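You operate a simulated robot arm through the tools that you are given. There is no shell and no other tool.

You run a simulated two-armed robot. Do the job below in one go: nothing can be reset, and whatever is moved stays where it is left.

Task
Take the purple cloth from the top of the side bench and lay it out flat on the top of the repair bench.
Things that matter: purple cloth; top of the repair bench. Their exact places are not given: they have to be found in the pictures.

Only the result counts: the job must be done as asked and must still hold three seconds after the hand-in. Knocking over, shifting, dropping, spilling or breaking anything else fails it. Flat cloth is picked up by pressing the open fingertips on it (5 to 10 N) and closing them slowly along it; thin cloth reads only 2 to 8 mm in the jaws.

Robot
Two 7-joint arms with two-finger parallel grippers on one trunk, on a base that moves. Base frame: it is fixed to the floor where the robot stands at the start and does not move with it; the origin is under the middle of the robot, x ahead of it, y to its left, z up. Units: m, rad, N and s.
The left shoulder is at the start at [0.11, 0.169, 1.486], the right one opposite. With the tool pointing down near the work surface each hand reaches from about 0.36 to 0.72 m from the robot's upright axis, wherever it stands, measured 20 degrees to its own side. Places, roughly: purple cloth [-0.5, 3.5, 0.75]; top of the repair bench [0.1, 3.1, 0.9]. Payload 1.57 kg a hand.
The TCP of each hand is the grasp point between the finger pads, 0.03 m short of the fingertips. In the tool frame z runs along the fingers and y along their closing line. Largest opening 0.08 m; finger width 0.017, thickness 0.012; the body of the gripper, 0.04 by 0.082 m, starts 0.08 m behind the TCP.
Orientation is that of the tool frame in the base frame, as a unit quaternion [w, x, y, z]. With the fingers straight down and closing along the base's y, the tool's x points along the base's -x, its y along +y and its z along -z.

Tools
- The arms move only by the tool arm_command. It takes "left_motion", "right_motion" or both (then of equal length, played together; a hand with none holds still); each is a list of rows, each a list of 3 entries, a list of its own where there are three numbers: the gripper command, from -1 (shut) to 1 (fully open), values between in proportion, then the shift along the base's x, y, z in m, then the turn, a rotation vector about the base's x, y, z in rad. In form: [[grip, [tx, ty, tz], [wx, wy, wz]], ...]. A call has 1 to 20 rows; each row shifts and turns the commanded pose from where the row before left it. Each row takes 0.2 s and may step no farther than 0.05 m and 0.15 rad from the row before; otherwise, or with a gripper value out of range, the whole call is refused. Where a pose cannot be reached the arm comes as near as it can. A force on the tool above 40 N (or 10 N above the force at the start of the call, whichever is more), or a blocked arm, ends the call early, and 0.2 s more pass. The fingers move at their own pace (about 0.072 m/s each) and stop on an object; they squeeze with about 40 N. The grip force told is the motor's: it shows also when the fingers shut on nothing. Time passes only in rows, and 0.2 s behind the last, so rows that do not move let the fingers close. The reply holds the time, the measured pose of the TCP, the force on the tool along the base axes, the opening and the grip force, in the units named above and with some noise, with the torque about the TCP (base axes, N m) and any sound that the robot's microphone picked up.
- Cameras (640 x 400 px; columns grow to the right, rows downward): "scene" is now at [0.1535, 0.0066, 1.6805]; the picture's right is [-0.11, -0.99, 0.00], its down [-0.73, 0.08, -0.68] and it looks along [0.68, -0.08, -0.73] (base axes); focal length 280 px, centre (320, 200). "left" rides on the left gripper at [0.072, 0.007, -0.122] in its tool frame; the picture's right is [-0.09, 1.00, 0.00], its down [-0.84, -0.08, -0.54] and it looks along [-0.54, -0.05, 0.84] (tool axes); focal length 238 px, centre (320, 200). "right" rides on the right gripper at [0.072, -0.007, -0.122] in its tool frame; the picture's right is [0.09, 1.00, 0.00], its down [-0.84, 0.08, -0.54] and it looks along [-0.54, 0.05, 0.84] (tool axes); focal length 238 px, centre (320, 200).
- get_image(camera): a new picture of that camera. No time passes.
- raise_lower(by): slides the trunk up (or, below 0, down) by that many m; the arms and the scene camera ride with it, the base frame stays. It gives what a move gives, with no picture.
- drive_base(legs): drives the robot by 1 to 6 legs, each [ahead, left, turn to the left] in m, m and rad, along the robot's own axes; the way and the turn of a leg run together, so that a leg with both is an arc; at most 1.5 m and 3.142 rad a leg. The arms and the cameras ride along, it lands a little off, and it stops where it bumps. It gives what a move gives.
- pan_tilt(pan, tilt): turns the head with the scene camera to pan (to the left, within 1.501 rad either way) and tilt (down, from -0.506 to 1.204), counted from straight ahead of the robot. It gives what a move gives.
- locate(camera, pixels): for up to 12 pixels [column, row] of the newest picture of that camera ("zoom" is the newest enlarged one), the place [x, y, z] in the base frame of the surface seen there, good to about 0.003 m, but the place of the scene camera against the robot may be out by one fixed shift of up to 0.025 m in any direction. No time passes.
- enlarge(camera, box): a new picture of the part [left, top, right, bottom] of that camera's present view, enlarged. No time passes.
- finish_job(): hands the job in; it is judged then, once.

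Open the grippers and draw the arms clear of the work before you hand the job in, unless the task says otherwise.

The tools are called as name(argument=value, ...) on one line, values as JSON. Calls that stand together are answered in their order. arm_command: Moves the arms, as the interface text tells. Its arguments: {"type":"object","properties":{"left_motion":{"type":"array","items":{"type":"array"}},"right_motion":{"type":"array","items":{"type":"array"}}},"required":[]} The other tools are called the same way: raise_lower (by) moves the trunk up or down; drive_base (legs) drives the base; pan_tilt (pan, tilt) turns the head that bears the scene camera; get_image (camera) takes a picture; locate (camera, pixels) gives the place of the surface under pixels of a picture; enlarge (camera, box) takes an enlarged picture of a part of a camera's view; finish_job () hands the job in.

At the start:

```text
time_s: 0.0
left_eef_pos: [0.6754, 0.2239, 1.1004]
left_tcp_rot: [0.001, 0.0, 1.0, 0.0]
left_contact_force: [0.2, 0.9, 0.0]
left_ft_torque: [0.02, 0.03, 0.03]
left_gripper_width: 0.08
left_gripper_force: 0.1
right_eef_pos: [0.6539, -0.2793, 1.1002]
right_tcp_rot: [0.0, 0.0, 1.0, -0.001]
right_contact_force: [0.3, 0.6, -0.6]
right_ft_torque: [0.01, 0.0, 0.02]
right_gripper_width: 0.08
right_gripper_force: 0.2
trunk travel left (down, up): [-0.8, 0.09]
robot x, y, heading: [0.0001, 0.0012, 0.003]
head pan, tilt (commanded): [-0.112, 0.819]
```

scene: 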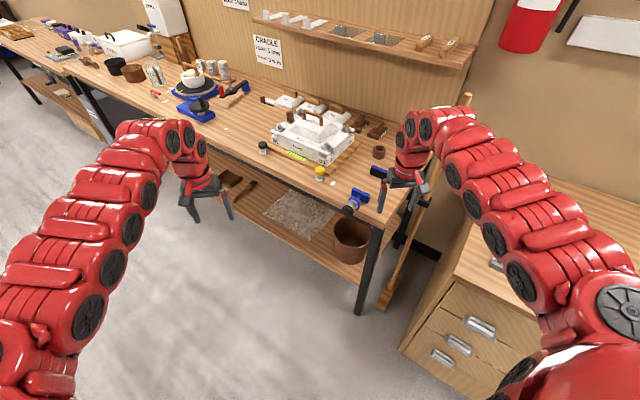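
right: 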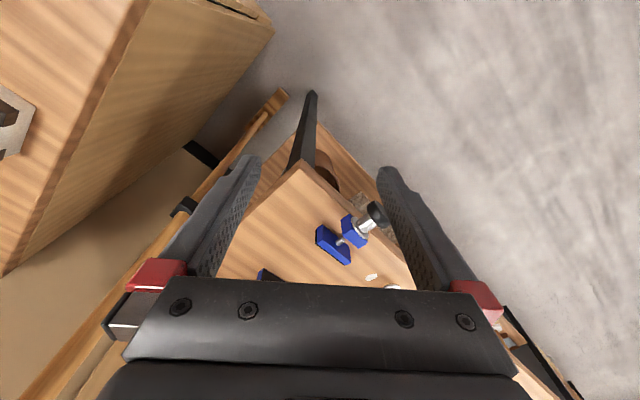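
left: 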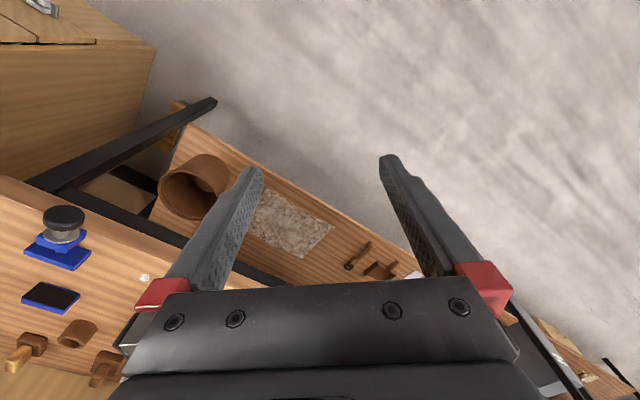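

The start pictures show a workbench ahead, but the cloth and repair bench should be to the left (around y=3). I turn the head left to look.

pan_tilt(pan=1.45, tilt=0.4)

get_image(camera="scene")

```text
time_s: 1.6
left_eef_pos: [0.6765, 0.2229, 1.0994]
left_tcp_rot: [0.0, -0.001, 1.0, -0.001]
left_contact_force: [-0.7, -0.1, 0.3]
left_ft_torque: [-0.01, 0.0, 0.0]
left_gripper_width: 0.0798
left_gripper_force: 0.0
right_eef_pos: [0.6554, -0.2792, 1.1008]
right_tcp_rot: [-0.001, -0.001, 1.0, 0.0]
right_contact_force: [-0.7, -0.4, -0.4]
right_ft_torque: [0.0, -0.02, 0.03]
right_gripper_width: 0.0799
right_gripper_force: 0.0
trunk travel left (down, up): [-0.8, 0.09]
robot x, y, heading: [0.0026, 0.0015, -0.0]
head pan, tilt (commanded): [1.45, 0.4]
```

```text
taken
```

scene: 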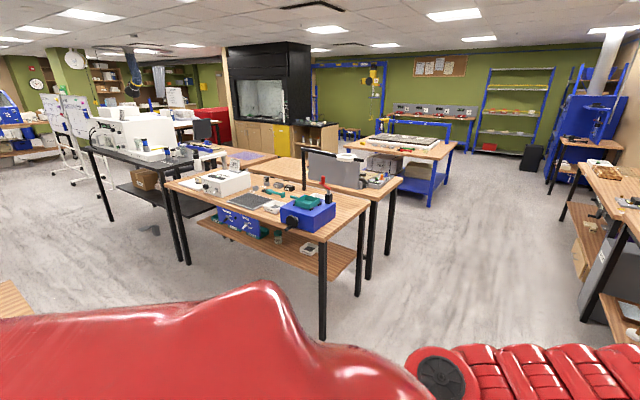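

A cluster of benches appears around (280,190), with a purple patch near (243,155). I enlarge that and locate pixels.

enlarge(camera="scene", box=[150, 120, 470, 320])

locate(camera="scene", pixels=[[243, 155], [170, 182], [320, 238], [370, 200], [290, 170], [400, 180], [255, 200], [335, 168], [270, 158], [440, 155], [180, 165], [360, 290]])

```text
2.00 times, centred on (310, 220) of scene
```

zoom: 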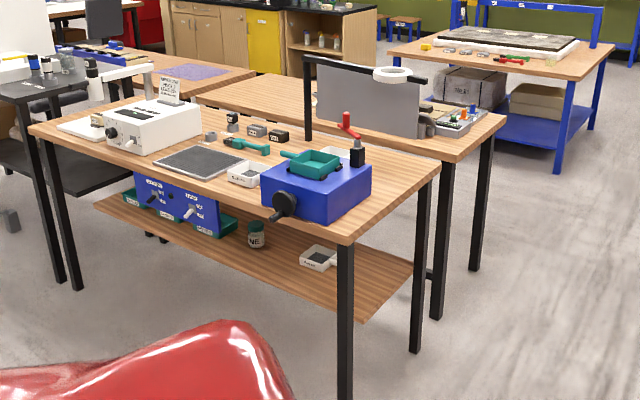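

```text
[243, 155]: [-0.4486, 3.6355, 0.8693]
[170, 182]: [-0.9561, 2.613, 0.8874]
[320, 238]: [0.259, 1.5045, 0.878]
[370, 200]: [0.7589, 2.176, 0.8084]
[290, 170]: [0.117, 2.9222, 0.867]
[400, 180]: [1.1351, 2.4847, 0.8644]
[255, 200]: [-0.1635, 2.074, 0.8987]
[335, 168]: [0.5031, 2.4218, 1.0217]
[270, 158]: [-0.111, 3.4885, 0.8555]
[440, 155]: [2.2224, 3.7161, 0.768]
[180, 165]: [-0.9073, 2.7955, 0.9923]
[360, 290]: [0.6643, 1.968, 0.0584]
```

The purple patch lies at about [-0.45, 3.64, 0.87], on a bench behind the second bench (with grey screen), which is around [0.1, 2.9, 0.87]. I look with other pans to map the free floor.

pan_tilt(pan=0.9, tilt=0.5)

get_image(camera="scene")

locate(camera="scene", pixels=[[120, 200], [180, 160], [210, 240], [260, 180], [400, 150], [350, 220], [300, 140], [320, 300], [250, 120], [150, 260]])

```text
time_s: 2.6
left_eef_pos: [0.6755, 0.2243, 1.0995]
left_tcp_rot: [0.0, 0.0, 1.0, 0.0]
left_contact_force: [0.7, 0.0, 0.1]
left_ft_torque: [0.01, 0.0, 0.01]
left_gripper_width: 0.0802
left_gripper_force: 0.0
right_eef_pos: [0.6533, -0.2794, 1.1003]
right_tcp_rot: [-0.001, 0.0, 1.0, 0.0]
right_contact_force: [0.0, -0.3, 0.1]
right_ft_torque: [-0.01, 0.0, 0.01]
right_gripper_width: 0.0799
right_gripper_force: 0.1
trunk travel left (down, up): [-0.8, 0.09]
robot x, y, heading: [-0.0009, 0.0017, 0.002]
head pan, tilt (commanded): [0.901, 0.499]
```

```text
taken
```

scene: 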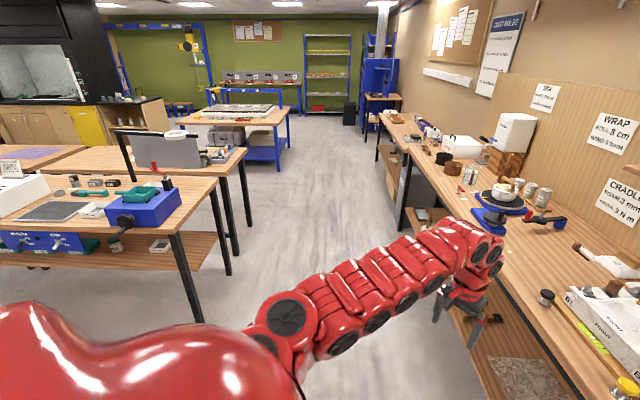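

```text
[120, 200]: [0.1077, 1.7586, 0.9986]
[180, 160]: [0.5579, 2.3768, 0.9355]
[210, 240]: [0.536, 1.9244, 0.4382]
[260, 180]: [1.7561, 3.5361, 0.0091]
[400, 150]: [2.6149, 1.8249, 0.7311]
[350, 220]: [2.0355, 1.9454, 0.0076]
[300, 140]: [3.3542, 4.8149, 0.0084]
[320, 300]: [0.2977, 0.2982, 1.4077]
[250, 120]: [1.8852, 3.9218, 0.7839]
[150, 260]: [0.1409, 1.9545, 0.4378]
```

I need corner coordinates of the benches and aisle; I locate bench corners and leg feet in this view.

locate(camera="scene", pixels=[[175, 231], [215, 179], [243, 152], [222, 172], [83, 148], [60, 170], [198, 320], [227, 270], [249, 222], [408, 152], [500, 270], [380, 116]])

enlarge(camera="scene", box=[0, 80, 320, 280])

```text
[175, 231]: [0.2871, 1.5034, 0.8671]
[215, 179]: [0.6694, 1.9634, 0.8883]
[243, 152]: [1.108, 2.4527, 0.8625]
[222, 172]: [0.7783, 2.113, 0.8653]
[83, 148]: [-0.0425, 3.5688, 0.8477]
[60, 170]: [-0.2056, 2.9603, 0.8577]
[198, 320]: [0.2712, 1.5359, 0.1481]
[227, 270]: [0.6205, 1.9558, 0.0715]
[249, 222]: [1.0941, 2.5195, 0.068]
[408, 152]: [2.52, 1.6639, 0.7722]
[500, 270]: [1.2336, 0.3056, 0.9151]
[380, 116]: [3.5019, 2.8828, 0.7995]
```

```text
2.00 times, centred on (160, 180) of scene
```

zoom: 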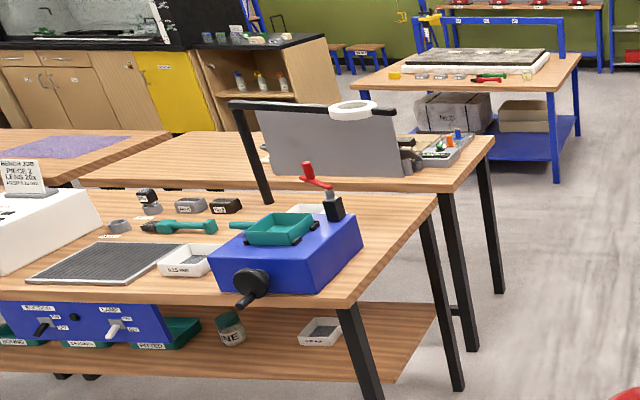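

The benches run with the aisle at about 50 degrees from x; the end edges of the benches lie at 0.73 m left of the aisle line. I turn to 0.873 rad and drive 1.5 m along the aisle, then look.

drive_base(legs=[[0, 0, 0.873], [1.5, 0, 0]])

pan_tilt(pan=0.7, tilt=0.45)

get_image(camera="scene")

```text
time_s: 12.4
left_eef_pos: [1.3397, 1.7784, 1.1004]
left_tcp_rot: [0.0, -0.392, 0.92, 0.0]
left_contact_force: [0.2, -0.4, 0.8]
left_ft_torque: [-0.01, -0.02, 0.0]
left_gripper_width: 0.0798
left_gripper_force: 0.0
right_eef_pos: [1.6882, 1.415, 1.1009]
right_tcp_rot: [0.0, -0.392, 0.92, 0.0]
right_contact_force: [-0.9, 0.3, -0.5]
right_ft_torque: [-0.02, 0.0, -0.04]
right_gripper_width: 0.0799
right_gripper_force: 0.1
trunk travel left (down, up): [-0.8, 0.09]
robot x, y, heading: [1.0363, 1.1352, 0.799]
head pan, tilt (commanded): [0.901, 0.499]
```

```text
time_s: 13.2
left_eef_pos: [1.3398, 1.7784, 1.1003]
left_tcp_rot: [0.0, -0.391, 0.92, 0.0]
left_contact_force: [0.6, -0.2, -0.3]
left_ft_torque: [-0.01, 0.0, -0.02]
left_gripper_width: 0.08
left_gripper_force: 0.1
right_eef_pos: [1.6886, 1.4157, 1.1007]
right_tcp_rot: [0.0, -0.392, 0.92, 0.0]
right_contact_force: [-0.6, -0.2, -0.4]
right_ft_torque: [0.01, 0.01, 0.02]
right_gripper_width: 0.08
right_gripper_force: 0.0
trunk travel left (down, up): [-0.8, 0.09]
robot x, y, heading: [1.0332, 1.1401, 0.807]
head pan, tilt (commanded): [0.7, 0.45]
```

```text
taken
```

scene: 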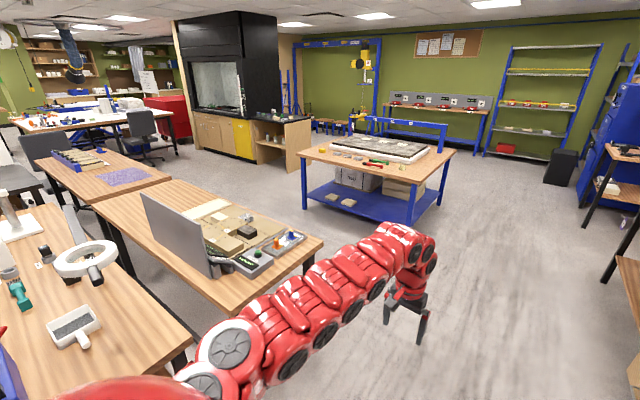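

The purple cloth is at (122,177) on the bench behind the one with the grey screen. I enlarge and locate edges.

enlarge(camera="scene", box=[10, 120, 330, 320])

locate(camera="scene", pixels=[[122, 177], [97, 177], [150, 174], [171, 180], [95, 202], [177, 181], [320, 243], [225, 310], [250, 158], [300, 165], [305, 210], [110, 155]])

```text
2.00 times, centred on (170, 220) of scene
```

zoom: 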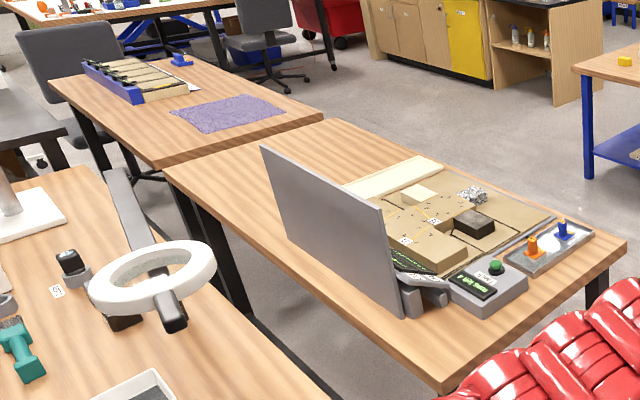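

```text
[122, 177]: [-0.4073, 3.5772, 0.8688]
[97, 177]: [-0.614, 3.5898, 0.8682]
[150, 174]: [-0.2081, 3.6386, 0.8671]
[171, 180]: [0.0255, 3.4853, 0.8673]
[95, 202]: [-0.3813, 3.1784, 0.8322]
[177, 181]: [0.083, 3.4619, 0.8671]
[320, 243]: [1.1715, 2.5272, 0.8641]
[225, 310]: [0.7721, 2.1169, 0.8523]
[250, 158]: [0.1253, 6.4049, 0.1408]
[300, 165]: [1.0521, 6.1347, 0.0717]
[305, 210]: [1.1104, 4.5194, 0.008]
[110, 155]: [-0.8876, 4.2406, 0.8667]
```

The repair bench (grey screen bench) spans about u 2.11–2.68 along the aisle and its left half is free; the cloth lies on the next bench at about (-0.41,3.59). I drive on past the benches, up the aisle, then turn left.

drive_base(legs=[[0, 0, 0.054], [1.5, 0, 0], [0.35, 0, 0]])

drive_base(legs=[[0, 0, 1.571]])

pan_tilt(pan=0.3, tilt=0.6)

get_image(camera="scene")

```text
time_s: 23.0
left_eef_pos: [2.54, 3.2115, 1.1007]
left_tcp_rot: [0.0, -0.413, 0.911, 0.0]
left_contact_force: [-0.8, 0.3, 0.1]
left_ft_torque: [0.02, -0.01, -0.03]
left_gripper_width: 0.0797
left_gripper_force: 0.1
right_eef_pos: [2.9041, 2.8634, 1.1009]
right_tcp_rot: [0.0, -0.412, 0.911, 0.0]
right_contact_force: [-0.5, 0.4, -0.3]
right_ft_torque: [0.02, 0.02, -0.03]
right_gripper_width: 0.0799
right_gripper_force: 0.0
trunk travel left (down, up): [-0.8, 0.09]
robot x, y, heading: [2.2603, 2.5572, 0.851]
head pan, tilt (commanded): [0.7, 0.45]
```

```text
time_s: 27.3
left_eef_pos: [1.6028, 2.8222, 1.1013]
left_tcp_rot: [0.0, 0.939, -0.343, 0.0]
left_contact_force: [-0.5, 0.4, -0.2]
left_ft_torque: [0.01, -0.01, 0.04]
left_gripper_width: 0.0801
left_gripper_force: 0.0
right_eef_pos: [1.9431, 3.1925, 1.099]
right_tcp_rot: [0.0, 0.939, -0.344, 0.001]
right_contact_force: [-0.2, -0.8, 1.0]
right_ft_torque: [-0.03, 0.01, -0.01]
right_gripper_width: 0.0801
right_gripper_force: 0.3
trunk travel left (down, up): [-0.8, 0.09]
robot x, y, heading: [2.2627, 2.5532, 2.44]
head pan, tilt (commanded): [0.7, 0.45]
```

```text
time_s: 28.1
left_eef_pos: [1.6034, 2.8215, 1.0998]
left_tcp_rot: [0.0, 0.939, -0.344, 0.0]
left_contact_force: [-0.2, 0.5, -0.1]
left_ft_torque: [-0.04, 0.04, -0.03]
left_gripper_width: 0.0798
left_gripper_force: 0.1
right_eef_pos: [1.9431, 3.1917, 1.1003]
right_tcp_rot: [0.0, 0.939, -0.344, 0.0]
right_contact_force: [-0.4, -0.4, -0.4]
right_ft_torque: [-0.05, 0.0, 0.01]
right_gripper_width: 0.08
right_gripper_force: 0.1
trunk travel left (down, up): [-0.8, 0.09]
robot x, y, heading: [2.2613, 2.5586, 2.436]
head pan, tilt (commanded): [0.3, 0.6]
```

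```text
taken
```

scene: 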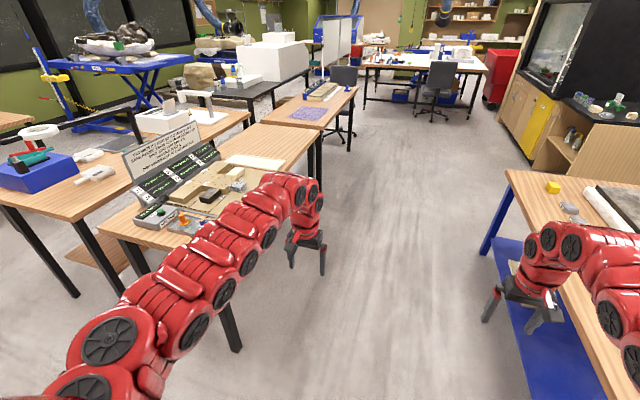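

The robot is in the cross aisle heading along the bench. I locate the blue bench edge and the benches to check clearances.

locate(camera="scene", pixels=[[508, 172], [540, 240], [553, 187], [318, 128], [322, 133], [240, 340], [335, 98], [345, 140], [355, 92], [235, 130], [282, 162], [305, 112]])

enlarge(camera="scene", box=[100, 60, 420, 260])

```text
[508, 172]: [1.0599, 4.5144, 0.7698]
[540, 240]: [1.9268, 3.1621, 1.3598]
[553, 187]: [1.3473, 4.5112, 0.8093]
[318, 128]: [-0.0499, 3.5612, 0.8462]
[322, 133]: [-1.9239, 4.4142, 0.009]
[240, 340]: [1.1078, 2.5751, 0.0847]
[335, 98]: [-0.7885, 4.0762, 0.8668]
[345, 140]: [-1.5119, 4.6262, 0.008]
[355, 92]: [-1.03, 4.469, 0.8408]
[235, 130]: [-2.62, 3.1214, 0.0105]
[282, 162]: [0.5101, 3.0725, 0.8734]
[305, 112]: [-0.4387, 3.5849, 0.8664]
```

```text
2.00 times, centred on (260, 160) of scene
```

zoom: 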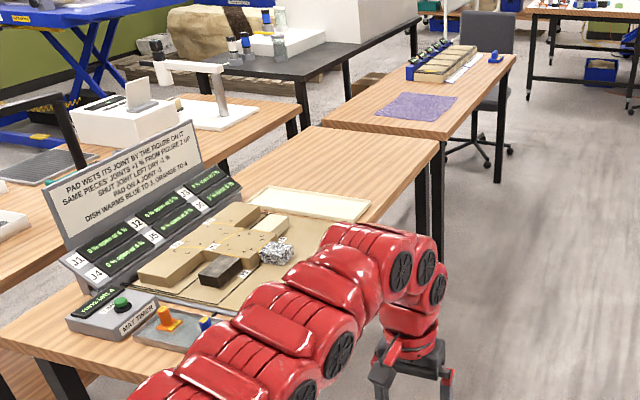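

The way along the bench is clear (blue bench edge at u≈4.1, bench edge at u≈2.68). I drive 2.35 m along it and turn left to face the benches.

drive_base(legs=[[1.5, 0, 0], [0.85, 0, 0]])

drive_base(legs=[[0, 0, 1.571]])

pan_tilt(pan=0.0, tilt=0.8)

get_image(camera="scene")

```text
time_s: 39.8
left_eef_pos: [-0.2123, 4.3601, 1.1005]
left_tcp_rot: [0.0, 0.938, -0.346, 0.0]
left_contact_force: [0.5, -1.0, -0.2]
left_ft_torque: [0.02, 0.0, -0.02]
left_gripper_width: 0.0799
left_gripper_force: 0.2
right_eef_pos: [0.1303, 4.7269, 1.1003]
right_tcp_rot: [0.0, 0.938, -0.347, 0.0]
right_contact_force: [0.2, 0.5, -0.6]
right_ft_torque: [0.03, 0.0, 0.0]
right_gripper_width: 0.08
right_gripper_force: 0.1
trunk travel left (down, up): [-0.8, 0.09]
robot x, y, heading: [0.4416, 4.0889, 2.439]
head pan, tilt (commanded): [0.3, 0.6]
```

```text
time_s: 44.1
left_eef_pos: [0.1905, 3.4262, 1.1]
left_tcp_rot: [0.0, 0.903, 0.429, 0.0]
left_contact_force: [-0.2, -0.5, -0.7]
left_ft_torque: [-0.02, -0.01, -0.02]
left_gripper_width: 0.0801
left_gripper_force: 0.2
right_eef_pos: [-0.1831, 3.76, 1.0999]
right_tcp_rot: [0.0, 0.903, 0.429, 0.0]
right_contact_force: [-0.5, -0.6, -0.2]
right_ft_torque: [-0.01, -0.01, -0.03]
right_gripper_width: 0.0801
right_gripper_force: 0.0
trunk travel left (down, up): [-0.8, 0.09]
robot x, y, heading: [0.445, 4.0869, -2.253]
head pan, tilt (commanded): [0.3, 0.6]
```

```text
time_s: 44.9
left_eef_pos: [0.1925, 3.4255, 1.0998]
left_tcp_rot: [-0.001, 0.903, 0.43, 0.0]
left_contact_force: [0.2, -0.7, -0.1]
left_ft_torque: [-0.01, 0.02, 0.02]
left_gripper_width: 0.08
left_gripper_force: 0.0
right_eef_pos: [-0.1846, 3.7596, 1.1002]
right_tcp_rot: [-0.001, 0.903, 0.429, 0.0]
right_contact_force: [0.0, -0.4, 0.1]
right_ft_torque: [0.04, -0.01, -0.01]
right_gripper_width: 0.0801
right_gripper_force: 0.0
trunk travel left (down, up): [-0.8, 0.09]
robot x, y, heading: [0.4442, 4.0897, -2.258]
head pan, tilt (commanded): [0.0, 0.799]
```

```text
taken
```

scene: 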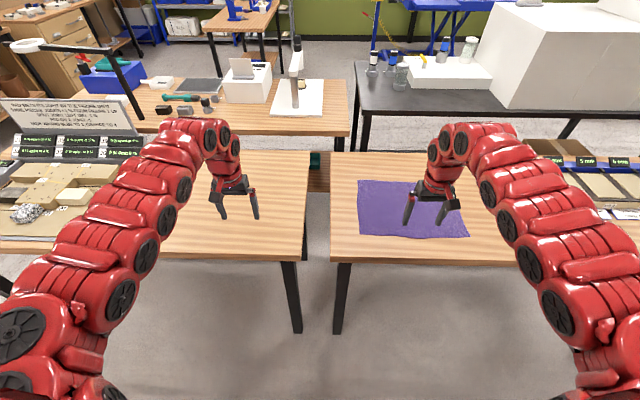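

The cloth is now in plain view, corners near (358,180), (360,236), (470,236); the repair bench's free end is at the left with (305,150)–(305,258) as its right edge. I locate corners and enlarge.

enlarge(camera="scene", box=[160, 120, 520, 345])

locate(camera="scene", pixels=[[359, 181], [361, 235], [468, 236], [459, 200], [420, 190], [412, 226], [333, 154], [330, 255], [308, 155], [304, 255], [180, 240], [195, 180]])

```text
1.78 times, centred on (340, 232) of scene
```

zoom: 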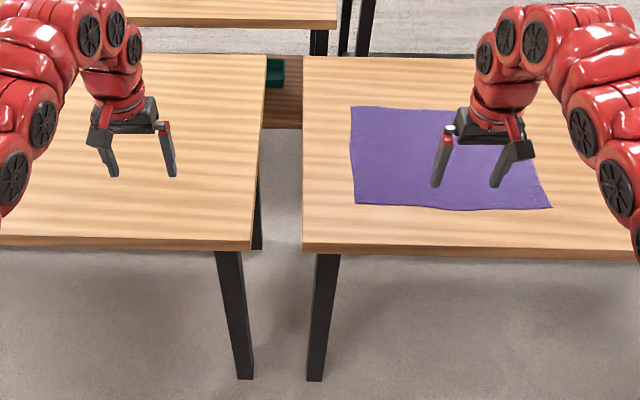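

```text
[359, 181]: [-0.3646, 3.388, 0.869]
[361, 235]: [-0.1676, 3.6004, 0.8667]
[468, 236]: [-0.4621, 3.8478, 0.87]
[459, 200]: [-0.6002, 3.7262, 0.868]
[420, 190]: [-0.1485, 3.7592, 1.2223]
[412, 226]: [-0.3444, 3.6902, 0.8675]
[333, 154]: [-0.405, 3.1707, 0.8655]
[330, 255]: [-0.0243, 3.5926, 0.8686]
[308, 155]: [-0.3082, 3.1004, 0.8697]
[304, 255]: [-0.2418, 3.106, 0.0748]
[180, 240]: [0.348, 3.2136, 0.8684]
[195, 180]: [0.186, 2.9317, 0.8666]
```

The cloth spans about 0.29 m (toward/away from me) by 0.39 m (sideways) on the right-hand bench at z≈0.867. I drive closer and to the right so the cloth is centred, keeping the arms at 1.1 m above the tops.

drive_base(legs=[[0.15, -0.34, -0.023]])

pan_tilt(pan=0.3, tilt=0.85)

get_image(camera="scene")

get_image(camera="right")

get_image(camera="left")

```text
time_s: 47.2
left_eef_pos: [-0.1796, 3.5326, 1.1013]
left_tcp_rot: [-0.001, 0.908, 0.419, 0.0]
left_contact_force: [-0.1, -0.2, 0.0]
left_ft_torque: [0.01, -0.03, -0.02]
left_gripper_width: 0.0803
left_gripper_force: 0.0
right_eef_pos: [-0.5465, 3.8741, 1.0996]
right_tcp_rot: [-0.001, 0.908, 0.419, 0.0]
right_contact_force: [0.8, 0.1, -0.4]
right_ft_torque: [-0.01, -0.03, 0.0]
right_gripper_width: 0.0801
right_gripper_force: 0.1
trunk travel left (down, up): [-0.8, 0.09]
robot x, y, heading: [0.086, 4.1915, -2.277]
head pan, tilt (commanded): [0.0, 0.799]
```

```text
time_s: 48.0
left_eef_pos: [-0.1794, 3.5326, 1.1015]
left_tcp_rot: [0.0, 0.907, 0.42, 0.0]
left_contact_force: [-1.2, 0.2, -0.7]
left_ft_torque: [0.03, 0.01, -0.03]
left_gripper_width: 0.08
left_gripper_force: 0.1
right_eef_pos: [-0.5481, 3.8742, 1.1]
right_tcp_rot: [0.0, 0.908, 0.42, 0.001]
right_contact_force: [1.3, -1.2, 0.8]
right_ft_torque: [-0.02, -0.01, 0.01]
right_gripper_width: 0.0798
right_gripper_force: 0.1
trunk travel left (down, up): [-0.8, 0.09]
robot x, y, heading: [0.0901, 4.1926, -2.276]
head pan, tilt (commanded): [0.3, 0.85]
```

```text
taken
```

scene: 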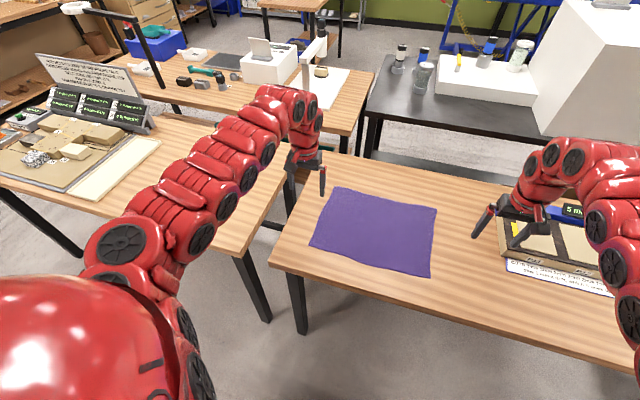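

```text
taken
```

right: 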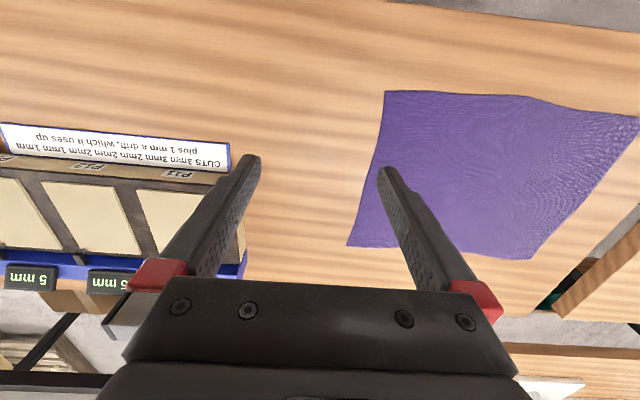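

```text
taken
```

left: 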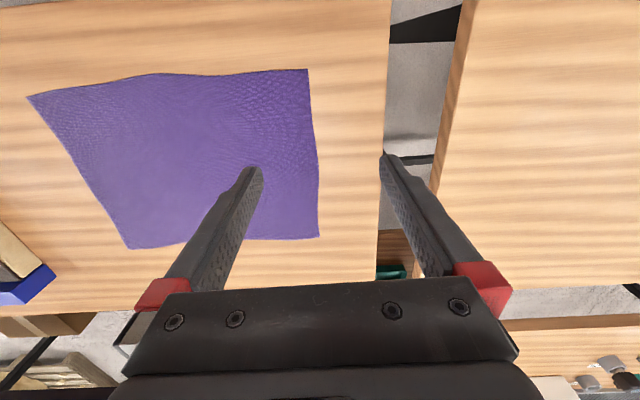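

Both hand cameras see the cloth: left camera corners (308,69), (319,238), (28,97), (133,248); right camera corners (386,91), (347,246), (530,258). I locate these.

locate(camera="left", pixels=[[306, 72], [317, 235], [33, 99], [135, 246], [155, 77], [316, 150], [85, 180], [386, 100], [384, 230], [440, 150]])

locate(camera="right", pixels=[[389, 94], [350, 244], [527, 256], [635, 119], [520, 98], [368, 180], [440, 15], [440, 252], [220, 160]])

locate(camera="scene", pixels=[[336, 189], [437, 207], [428, 276], [312, 242], [160, 141], [75, 192], [98, 200], [135, 172], [283, 190], [240, 255], [270, 262], [321, 196]])

```text
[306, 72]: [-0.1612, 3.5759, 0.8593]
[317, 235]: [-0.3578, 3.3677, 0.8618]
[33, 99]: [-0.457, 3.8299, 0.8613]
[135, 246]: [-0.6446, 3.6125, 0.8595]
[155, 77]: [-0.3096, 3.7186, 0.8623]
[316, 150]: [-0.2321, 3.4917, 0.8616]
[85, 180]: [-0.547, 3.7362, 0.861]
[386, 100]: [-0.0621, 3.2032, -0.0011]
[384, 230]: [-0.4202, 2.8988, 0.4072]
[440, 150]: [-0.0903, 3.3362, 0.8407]
```

```text
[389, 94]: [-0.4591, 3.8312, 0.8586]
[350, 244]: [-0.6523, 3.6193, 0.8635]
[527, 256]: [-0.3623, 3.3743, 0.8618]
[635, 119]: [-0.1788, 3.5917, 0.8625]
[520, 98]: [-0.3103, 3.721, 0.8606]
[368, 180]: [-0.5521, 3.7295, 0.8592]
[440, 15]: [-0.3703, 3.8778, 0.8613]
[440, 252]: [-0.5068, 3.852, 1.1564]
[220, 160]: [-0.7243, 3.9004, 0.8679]
```

```text
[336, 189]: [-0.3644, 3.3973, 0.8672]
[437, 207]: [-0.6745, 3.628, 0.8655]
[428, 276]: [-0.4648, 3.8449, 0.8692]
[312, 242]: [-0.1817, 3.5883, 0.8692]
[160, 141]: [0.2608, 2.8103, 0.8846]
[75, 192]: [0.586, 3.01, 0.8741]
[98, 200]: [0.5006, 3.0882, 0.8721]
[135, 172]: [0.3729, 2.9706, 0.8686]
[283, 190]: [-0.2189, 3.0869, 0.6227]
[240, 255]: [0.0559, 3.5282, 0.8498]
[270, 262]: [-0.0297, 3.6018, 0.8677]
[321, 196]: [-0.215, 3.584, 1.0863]
```

Hand cameras agree on the corners: near edge 0.632 m ahead of me, ±0.195 m sideways, z≈0.861. I tilt the head fully down to see my base and the bench edge, to judge how much closer I can go.

pan_tilt(pan=0.0, tilt=1.2)

get_image(camera="scene")

```text
time_s: 48.9
left_eef_pos: [-0.1798, 3.5325, 1.101]
left_tcp_rot: [0.0, 0.908, 0.42, 0.0]
left_contact_force: [-0.1, -0.3, -0.5]
left_ft_torque: [0.02, 0.0, 0.03]
left_gripper_width: 0.0799
left_gripper_force: 0.1
right_eef_pos: [-0.5478, 3.8746, 1.0998]
right_tcp_rot: [0.0, 0.908, 0.419, 0.0]
right_contact_force: [0.5, -0.1, -0.6]
right_ft_torque: [0.01, 0.04, 0.0]
right_gripper_width: 0.0801
right_gripper_force: 0.0
trunk travel left (down, up): [-0.8, 0.09]
robot x, y, heading: [0.0903, 4.1918, -2.276]
head pan, tilt (commanded): [0.0, 1.201]
```

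```text
taken
```

scene: 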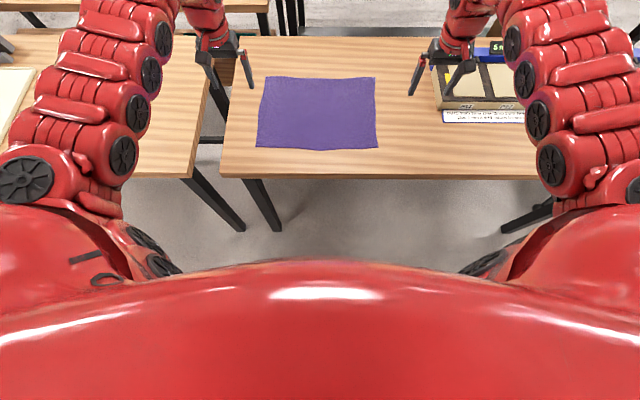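

The chest hides the base. I locate the chest front and bench edge to see how far forward the body reaches.

locate(camera="scene", pixels=[[320, 265], [320, 300], [320, 380], [320, 176], [230, 176], [320, 250], [150, 225], [510, 250]])

```text
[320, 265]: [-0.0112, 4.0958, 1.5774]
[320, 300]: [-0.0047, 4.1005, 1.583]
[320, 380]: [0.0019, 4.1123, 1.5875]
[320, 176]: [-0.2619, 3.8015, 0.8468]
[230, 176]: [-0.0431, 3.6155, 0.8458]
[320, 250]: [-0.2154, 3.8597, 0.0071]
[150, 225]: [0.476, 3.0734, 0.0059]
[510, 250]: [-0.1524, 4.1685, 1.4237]
```

The bench edge is about 0.525 m ahead of my axis. I move 0.10 m closer, so the near edge of the cloth is at about 0.53 m.

drive_base(legs=[[0.1, 0.0, 0.0]])

get_image(camera="left")

get_image(camera="right")

```text
time_s: 50.0
left_eef_pos: [-0.2447, 3.4558, 1.1012]
left_tcp_rot: [0.0, 0.907, 0.421, 0.0]
left_contact_force: [0.6, -0.6, -0.2]
left_ft_torque: [-0.01, -0.03, 0.01]
left_gripper_width: 0.0804
left_gripper_force: 0.0
right_eef_pos: [-0.6119, 3.7978, 1.1004]
right_tcp_rot: [0.0, 0.908, 0.418, 0.001]
right_contact_force: [0.1, 1.2, 0.9]
right_ft_torque: [0.01, 0.0, 0.04]
right_gripper_width: 0.08
right_gripper_force: 0.1
trunk travel left (down, up): [-0.8, 0.09]
robot x, y, heading: [0.0236, 4.1143, -2.278]
head pan, tilt (commanded): [0.0, 1.201]
```

```text
taken
```

left: 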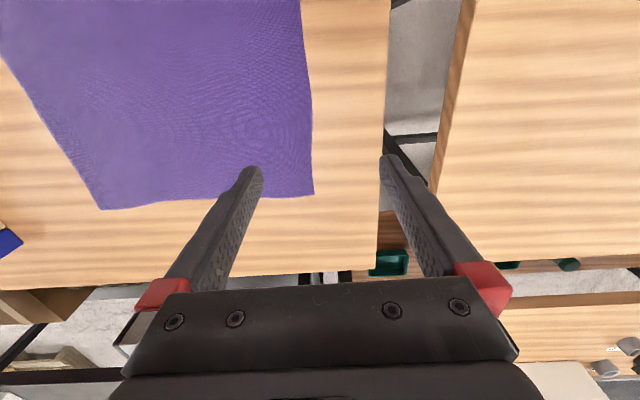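

```text
taken
```

right: 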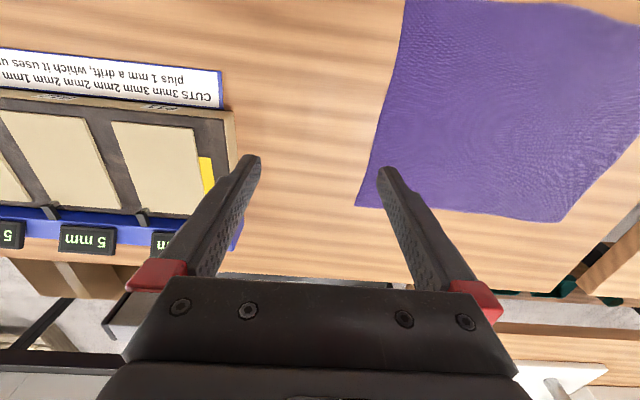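

I'm now 0.53 m from the near cloth edge. I move both hands over the near corners (left grasp point about (-0.2115,3.586), right (-0.440,3.782)), narrowing the jaws to 0.05 m and coming down to about z=1.0.

locate(camera="left", pixels=[[311, 190], [104, 205], [305, 50]])

locate(camera="right", pixels=[[359, 202], [562, 217], [405, 20]])

arm_command(left_motion=[[0.25, [0.0083, 0.0326, 0], [0, 0, 0]], [0.25, [0.0083, 0.0326, 0], [0, 0, 0]], [0.25, [0.0083, 0.0326, 0], [0, 0, 0]], [0.25, [0.0083, 0.0326, 0], [0, 0, 0]], [0.25, [0, 0, -0.03], [0, 0, 0]], [0.25, [0, 0, -0.03], [0, 0, 0]], [0.25, [0, 0, -0.03], [0, 0, 0]], [0.25, [0, 0, 0], [0, 0, 0]]], right_motion=[[0.25, [0.043, -0.004, 0], [0, 0, 0]], [0.25, [0.043, -0.004, 0], [0, 0, 0]], [0.25, [0.043, -0.004, 0], [0, 0, 0]], [0.25, [0.043, -0.004, 0], [0, 0, 0]], [0.25, [0, 0, -0.03], [0, 0, 0]], [0.25, [0, 0, -0.03], [0, 0, 0]], [0.25, [0, 0, -0.03], [0, 0, 0]], [0.25, [0, 0, 0], [0, 0, 0]]])

get_image(camera="left")

get_image(camera="right")

```text
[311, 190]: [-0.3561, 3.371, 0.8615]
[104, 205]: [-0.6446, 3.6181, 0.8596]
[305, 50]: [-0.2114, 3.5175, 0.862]
```

```text
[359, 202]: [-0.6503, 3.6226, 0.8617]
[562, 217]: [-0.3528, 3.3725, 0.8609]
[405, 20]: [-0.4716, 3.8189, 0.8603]
```

```text
time_s: 51.8
left_eef_pos: [-0.2376, 3.4907, 1.0094]
left_tcp_rot: [0.0, 0.908, 0.419, -0.001]
left_contact_force: [0.1, 0.2, 0.0]
left_ft_torque: [0.0, -0.02, 0.0]
left_gripper_width: 0.05
left_gripper_force: 0.1
left hand out of reach, approached as far as the arm can: row 2, 3, 4
right_eef_pos: [-0.5156, 3.7221, 1.0139]
right_tcp_rot: [0.0, 0.908, 0.419, 0.001]
right_contact_force: [0.4, -0.9, -0.3]
right_ft_torque: [-0.03, 0.0, -0.01]
right_gripper_width: 0.0502
right_gripper_force: 0.0
right hand out of reach, approached as far as the arm can: row 1, 2, 3, 4
trunk travel left (down, up): [-0.8, 0.09]
robot x, y, heading: [0.0197, 4.1157, -2.274]
head pan, tilt (commanded): [0.0, 1.201]
```

```text
taken
```

left: 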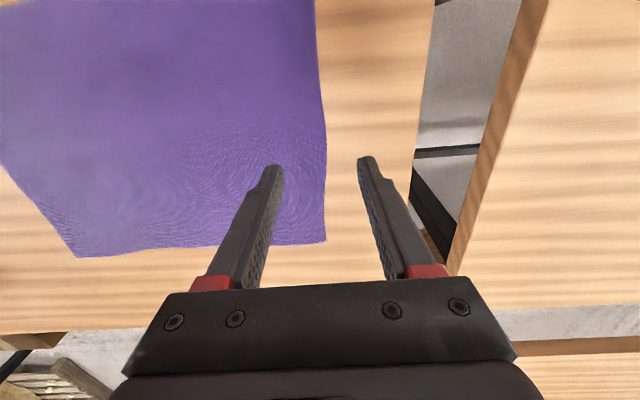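

```text
taken
```

right: 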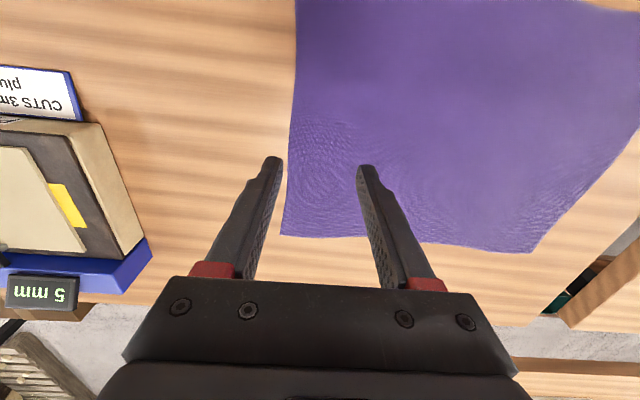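

The hands could not come that close at z=1.1 (arm folded); the left stands at 0.64 m ahead. Lower down the reach should be nearer, so I descend to about 0.93 first and then move back over the near corners.

arm_command(left_motion=[[0.25, [0, 0, -0.04], [0, 0, 0]], [0.25, [0, 0, -0.035], [0, 0, 0]], [0.25, [0.0087, 0.0318, 0], [0, 0, 0]], [0.25, [0.0087, 0.0318, 0], [0, 0, 0]], [0.25, [0.0087, 0.0318, 0], [0, 0, 0]], [0.25, [0, 0, 0], [0, 0, 0]]], right_motion=[[0.25, [0, 0, -0.04], [0, 0, 0]], [0.25, [0, 0, -0.04], [0, 0, 0]], [0.25, [0.0252, 0.02, 0], [0, 0, 0]], [0.25, [0.0252, 0.02, 0], [0, 0, 0]], [0.25, [0.0252, 0.02, 0], [0, 0, 0]], [0.25, [0, 0, 0], [0, 0, 0]]])

get_image(camera="left")

get_image(camera="right")

```text
time_s: 53.2
left_eef_pos: [-0.2268, 3.5496, 0.9304]
left_tcp_rot: [-0.016, 0.92, 0.39, 0.007]
left_contact_force: [-0.1, 0.4, -0.2]
left_ft_torque: [0.02, 0.01, -0.03]
left_gripper_width: 0.05
left_gripper_force: 0.1
left hand out of reach, approached as far as the arm can: row 3, 4, 5
right_eef_pos: [-0.453, 3.7655, 0.9119]
right_tcp_rot: [-0.001, 0.908, 0.419, 0.001]
right_contact_force: [-0.3, 0.0, -0.4]
right_ft_torque: [0.03, 0.01, 0.01]
right_gripper_width: 0.0502
right_gripper_force: 0.1
right hand out of reach, approached as far as the arm can: row 4, 5
trunk travel left (down, up): [-0.8, 0.09]
robot x, y, heading: [0.0265, 4.1156, -2.278]
head pan, tilt (commanded): [0.0, 1.201]
```

```text
taken
```

left: 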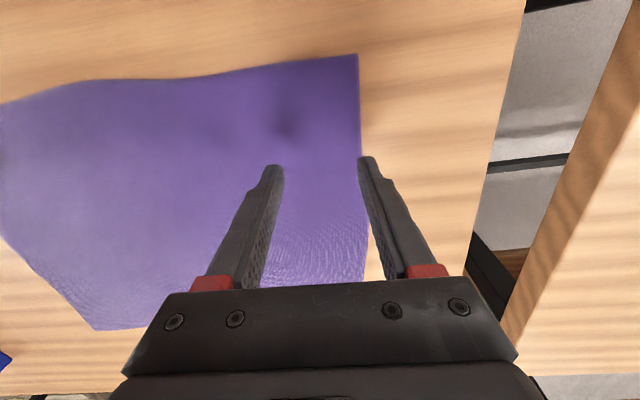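

```text
taken
```

right: 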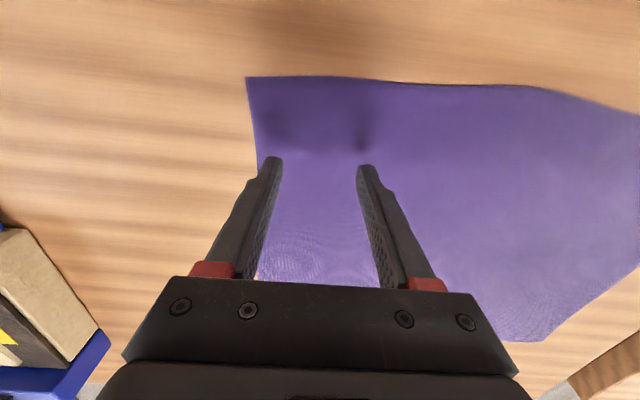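

Near the reach limit (f≈0.58–0.60 m) the left hand twisted slightly, so standing farther back suits the arms better. The fingertips are 2–4 cm above the cloth; I back the base off 0.08 m and re-check.

drive_base(legs=[[-0.08, 0.0, 0.0]])

arm_command(left_motion=[[0.25, [0, 0, 0.0], [-0.0175, 0, 0.0315]], [0.25, [0, 0, 0.0], [-0.0175, 0, 0.0315]], [0.25, [0, 0, 0], [0, 0, 0]]], right_motion=[[0.25, [0, 0, 0.01], [0, 0, 0]], [0.25, [0, 0, 0.01], [0, 0, 0]], [0.25, [0, 0, 0], [0, 0, 0]]])

get_image(camera="left")

get_image(camera="right")

```text
time_s: 54.3
left_eef_pos: [-0.1763, 3.6092, 0.9293]
left_tcp_rot: [-0.016, 0.921, 0.389, 0.009]
left_contact_force: [-0.3, -0.2, -0.4]
left_ft_torque: [-0.03, -0.01, 0.0]
left_gripper_width: 0.05
left_gripper_force: 0.1
right_eef_pos: [-0.4049, 3.8242, 0.913]
right_tcp_rot: [-0.002, 0.908, 0.419, 0.003]
right_contact_force: [-0.7, -0.3, -0.5]
right_ft_torque: [0.01, 0.03, 0.0]
right_gripper_width: 0.05
right_gripper_force: 0.0
trunk travel left (down, up): [-0.8, 0.09]
robot x, y, heading: [0.074, 4.1748, -2.279]
head pan, tilt (commanded): [0.0, 1.201]
```

```text
time_s: 55.1
left_eef_pos: [-0.1772, 3.6099, 0.9302]
left_tcp_rot: [-0.001, 0.908, 0.42, 0.0]
left_contact_force: [0.3, 0.3, -0.1]
left_ft_torque: [-0.02, -0.02, 0.03]
left_gripper_width: 0.0503
left_gripper_force: 0.0
right_eef_pos: [-0.4099, 3.8173, 0.9278]
right_tcp_rot: [-0.001, 0.908, 0.418, 0.002]
right_contact_force: [-0.7, 0.3, 0.3]
right_ft_torque: [0.0, 0.05, 0.03]
right_gripper_width: 0.0499
right_gripper_force: 0.1
right hand out of reach, approached as far as the arm can: row 1, 2
trunk travel left (down, up): [-0.8, 0.09]
robot x, y, heading: [0.0775, 4.1728, -2.28]
head pan, tilt (commanded): [0.0, 1.201]
```

```text
taken
```

left: 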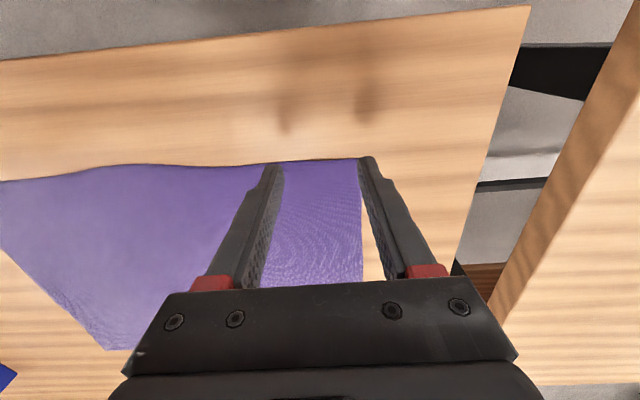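

```text
taken
```

right: 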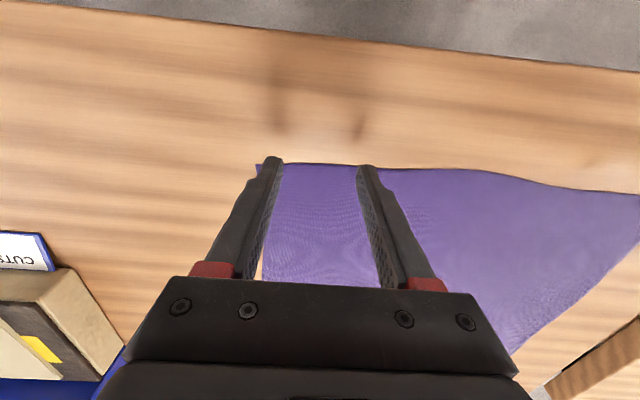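

The cloth's near-left corner shows at (361,158) in the left camera and the near-right one at (258,164) in the right camera. I locate them afresh.

locate(camera="left", pixels=[[357, 161], [320, 162], [220, 172], [120, 170], [361, 230], [110, 348]])

locate(camera="right", pixels=[[287, 168], [330, 168], [420, 172], [263, 240], [520, 345], [520, 182]])

```text
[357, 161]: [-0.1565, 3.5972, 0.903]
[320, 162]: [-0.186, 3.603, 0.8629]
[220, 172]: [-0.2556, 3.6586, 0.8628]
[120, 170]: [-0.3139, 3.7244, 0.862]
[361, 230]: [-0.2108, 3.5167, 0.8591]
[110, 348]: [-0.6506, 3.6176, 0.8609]
```

```text
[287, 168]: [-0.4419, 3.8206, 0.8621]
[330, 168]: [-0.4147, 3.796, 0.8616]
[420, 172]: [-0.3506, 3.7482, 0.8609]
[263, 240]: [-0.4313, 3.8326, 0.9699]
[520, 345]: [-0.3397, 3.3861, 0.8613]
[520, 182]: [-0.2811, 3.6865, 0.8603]
```

Corners confirmed near (-0.161,3.578) and (-0.458,3.831). I shift the hands to the grasp points (0.045 m from side edges, 0.025 m inside the near edge) and descend to z≈0.90, just above the cloth.

arm_command(left_motion=[[0.25, [-0.017, -0.011, 0], [0, 0, 0]], [0.25, [-0.017, -0.011, 0], [0, 0, 0]], [0.25, [0, 0, -0.015], [0, 0, 0]], [0.25, [0, 0, -0.013], [0, 0, 0]], [0.25, [0, 0, 0], [0, 0, 0]]], right_motion=[[0.25, [-0.015, -0.017, 0], [0, 0, 0]], [0.25, [-0.015, -0.017, 0], [0, 0, 0]], [0.25, [0, 0, -0.013], [0, 0, 0]], [0.25, [0, 0, -0.013], [0, 0, 0]], [0.25, [0, 0, 0], [0, 0, 0]]])

get_image(camera="left")

get_image(camera="right")

```text
time_s: 56.3
left_eef_pos: [-0.2106, 3.5846, 0.9013]
left_tcp_rot: [0.001, 0.908, 0.418, 0.001]
left_contact_force: [-0.1, -0.3, -0.1]
left_ft_torque: [-0.02, -0.01, -0.01]
left_gripper_width: 0.05
left_gripper_force: 0.2
right_eef_pos: [-0.4383, 3.7825, 0.9014]
right_tcp_rot: [0.0, 0.908, 0.419, 0.002]
right_contact_force: [0.1, 0.2, 0.1]
right_ft_torque: [0.03, 0.01, -0.02]
right_gripper_width: 0.0498
right_gripper_force: 0.0
trunk travel left (down, up): [-0.8, 0.09]
robot x, y, heading: [0.0746, 4.1733, -2.285]
head pan, tilt (commanded): [0.0, 1.201]
```

```text
taken
```

left: 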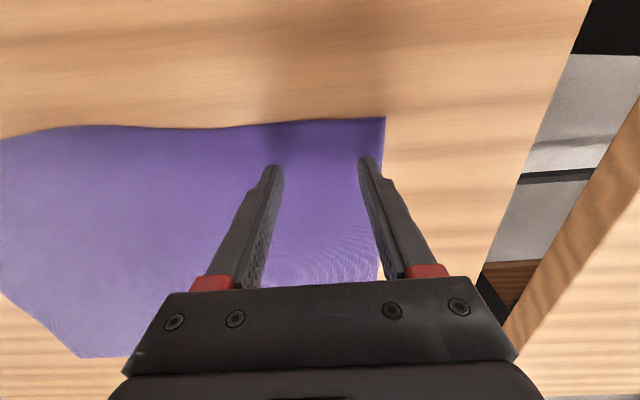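

```text
taken
```

right: 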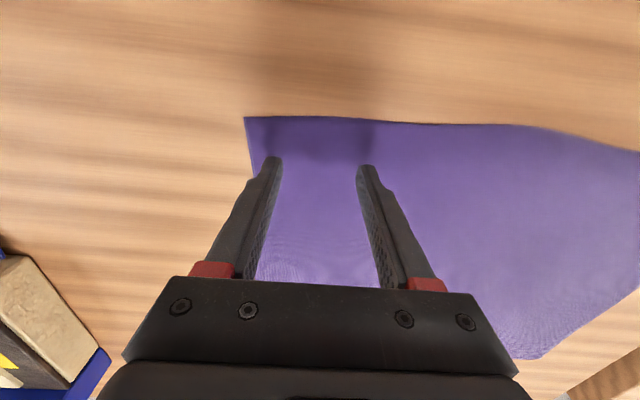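

Both jaws are over their corners. I lower in small steps to touch the cloth and watch the force.

arm_command(left_motion=[[0.25, [0, 0, -0.003], [0, 0, 0]], [0.25, [0, 0, -0.002], [0, 0, 0]], [0.25, [0, 0, -0.002], [0, 0, 0]], [0.25, [0, 0, 0], [0, 0, 0]]], right_motion=[[0.25, [0, 0, -0.003], [0, 0, 0]], [0.25, [0, 0, -0.002], [0, 0, 0]], [0.25, [0, 0, -0.002], [0, 0, 0]], [0.25, [0, 0, 0], [0, 0, 0]]])

```text
time_s: 57.3
left_eef_pos: [-0.2113, 3.5857, 0.8961]
left_tcp_rot: [0.0, 0.908, 0.419, 0.001]
left_contact_force: [-0.6, 0.0, 0.0]
left_ft_torque: [-0.01, 0.02, 0.05]
left_gripper_width: 0.0499
left_gripper_force: 0.1
right_eef_pos: [-0.4385, 3.7825, 0.8933]
right_tcp_rot: [-0.001, 0.908, 0.419, 0.002]
right_contact_force: [-0.4, -0.2, 0.0]
right_ft_torque: [0.01, 0.03, 0.02]
right_gripper_width: 0.0501
right_gripper_force: 0.1
trunk travel left (down, up): [-0.8, 0.09]
robot x, y, heading: [0.0744, 4.1718, -2.282]
head pan, tilt (commanded): [0.0, 1.201]
```

No contact yet. I keep lowering in 1–2 mm steps.

arm_command(left_motion=[[0.25, [0, 0, -0.002], [0, 0, 0]], [0.25, [0, 0, -0.002], [0, 0, 0]], [0.25, [0, 0, 0], [0, 0, 0]]], right_motion=[[0.25, [0, 0, -0.001], [0, 0, 0]], [0.25, [0, 0, -0.001], [0, 0, 0]], [0.25, [0, 0, 0], [0, 0, 0]]])

```text
time_s: 58.1
left_eef_pos: [-0.2096, 3.5866, 0.8915]
left_tcp_rot: [0.0, 0.908, 0.418, 0.001]
left_contact_force: [0.2, -0.3, 0.5]
left_ft_torque: [0.02, 0.01, 0.01]
left_gripper_width: 0.0499
left_gripper_force: 0.0
right_eef_pos: [-0.4391, 3.7822, 0.8926]
right_tcp_rot: [-0.001, 0.908, 0.418, 0.002]
right_contact_force: [-1.1, -0.3, 4.5]
right_ft_torque: [0.05, 0.09, -0.01]
right_gripper_width: 0.0498
right_gripper_force: 0.1
trunk travel left (down, up): [-0.8, 0.09]
robot x, y, heading: [0.072, 4.1743, -2.279]
head pan, tilt (commanded): [0.0, 1.201]
```

The right hand touches at 4.5 N; the left not yet. I lower the left 2 mm more and the right 1 mm.

arm_command(left_motion=[[0.25, [0, 0, -0.0015], [0, 0, 0]], [0.25, [0, 0, -0.001], [0, 0, 0]], [0.25, [0, 0, 0], [0, 0, 0]]], right_motion=[[0.25, [0, 0, -0.0005], [0, 0, 0]], [0.25, [0, 0, 0], [0, 0, 0]], [0.25, [0, 0, 0], [0, 0, 0]]])

```text
time_s: 58.9
left_eef_pos: [-0.2097, 3.5868, 0.8906]
left_tcp_rot: [0.002, 0.908, 0.418, -0.001]
left_contact_force: [2.3, -3.7, 25.2]
left_ft_torque: [-0.01, -0.15, -0.07]
left_gripper_width: 0.0498
left_gripper_force: 0.0
right_eef_pos: [-0.4388, 3.7828, 0.8909]
right_tcp_rot: [0.0, 0.909, 0.418, 0.001]
right_contact_force: [-0.9, -0.4, 2.7]
right_ft_torque: [0.03, 0.04, 0.02]
right_gripper_width: 0.0501
right_gripper_force: 0.1
trunk travel left (down, up): [-0.8, 0.09]
robot x, y, heading: [0.0735, 4.1747, -2.279]
head pan, tilt (commanded): [0.0, 1.201]
```

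The left is pressing at 25 N (about 10 N/mm), the right at 2.7 N. I ease the left up 1.6 mm and lower the right 0.4 mm to get both in the 5–10 N range.

arm_command(left_motion=[[0.25, [0, 0, 0.0016], [0, 0, 0]], [0.25, [0, 0, 0], [0, 0, 0]]], right_motion=[[0.25, [0, 0, -0.0004], [0, 0, 0]], [0.25, [0, 0, 0], [0, 0, 0]]])

```text
time_s: 59.5
left_eef_pos: [-0.21, 3.588, 0.8925]
left_tcp_rot: [0.0, 0.908, 0.419, 0.0]
left_contact_force: [-0.3, -2.6, 15.8]
left_ft_torque: [-0.19, -0.14, 0.0]
left_gripper_width: 0.0504
left_gripper_force: 0.1
right_eef_pos: [-0.4392, 3.7842, 0.8907]
right_tcp_rot: [0.0, 0.908, 0.418, 0.001]
right_contact_force: [2.0, -0.6, 9.8]
right_ft_torque: [0.1, 0.03, -0.01]
right_gripper_width: 0.0499
right_gripper_force: 0.0
trunk travel left (down, up): [-0.8, 0.09]
robot x, y, heading: [0.0741, 4.1762, -2.28]
head pan, tilt (commanded): [0.0, 1.201]
```

Right is at 9.8 N, left at 15.8 N. I ease the left by another 0.9 mm.

arm_command(left_motion=[[0.25, [0, 0, 0.0009], [0, 0, 0]], [0.25, [0, 0, 0], [0, 0, 0]]], right_motion=[[0.25, [0, 0, 0.0001], [0, 0, 0]], [0.25, [0, 0, 0], [0, 0, 0]]])

```text
time_s: 60.1
left_eef_pos: [-0.2075, 3.5899, 0.8921]
left_tcp_rot: [0.0, 0.908, 0.418, 0.001]
left_contact_force: [0.4, 0.4, -0.3]
left_ft_torque: [0.03, 0.0, 0.02]
left_gripper_width: 0.0499
left_gripper_force: 0.0
right_eef_pos: [-0.4377, 3.7832, 0.8906]
right_tcp_rot: [0.0, 0.909, 0.418, 0.001]
right_contact_force: [2.4, 2.0, 18.5]
right_ft_torque: [0.24, 0.08, -0.07]
right_gripper_width: 0.0495
right_gripper_force: 0.2
trunk travel left (down, up): [-0.8, 0.09]
robot x, y, heading: [0.0728, 4.1721, -2.281]
head pan, tilt (commanded): [0.0, 1.201]
```

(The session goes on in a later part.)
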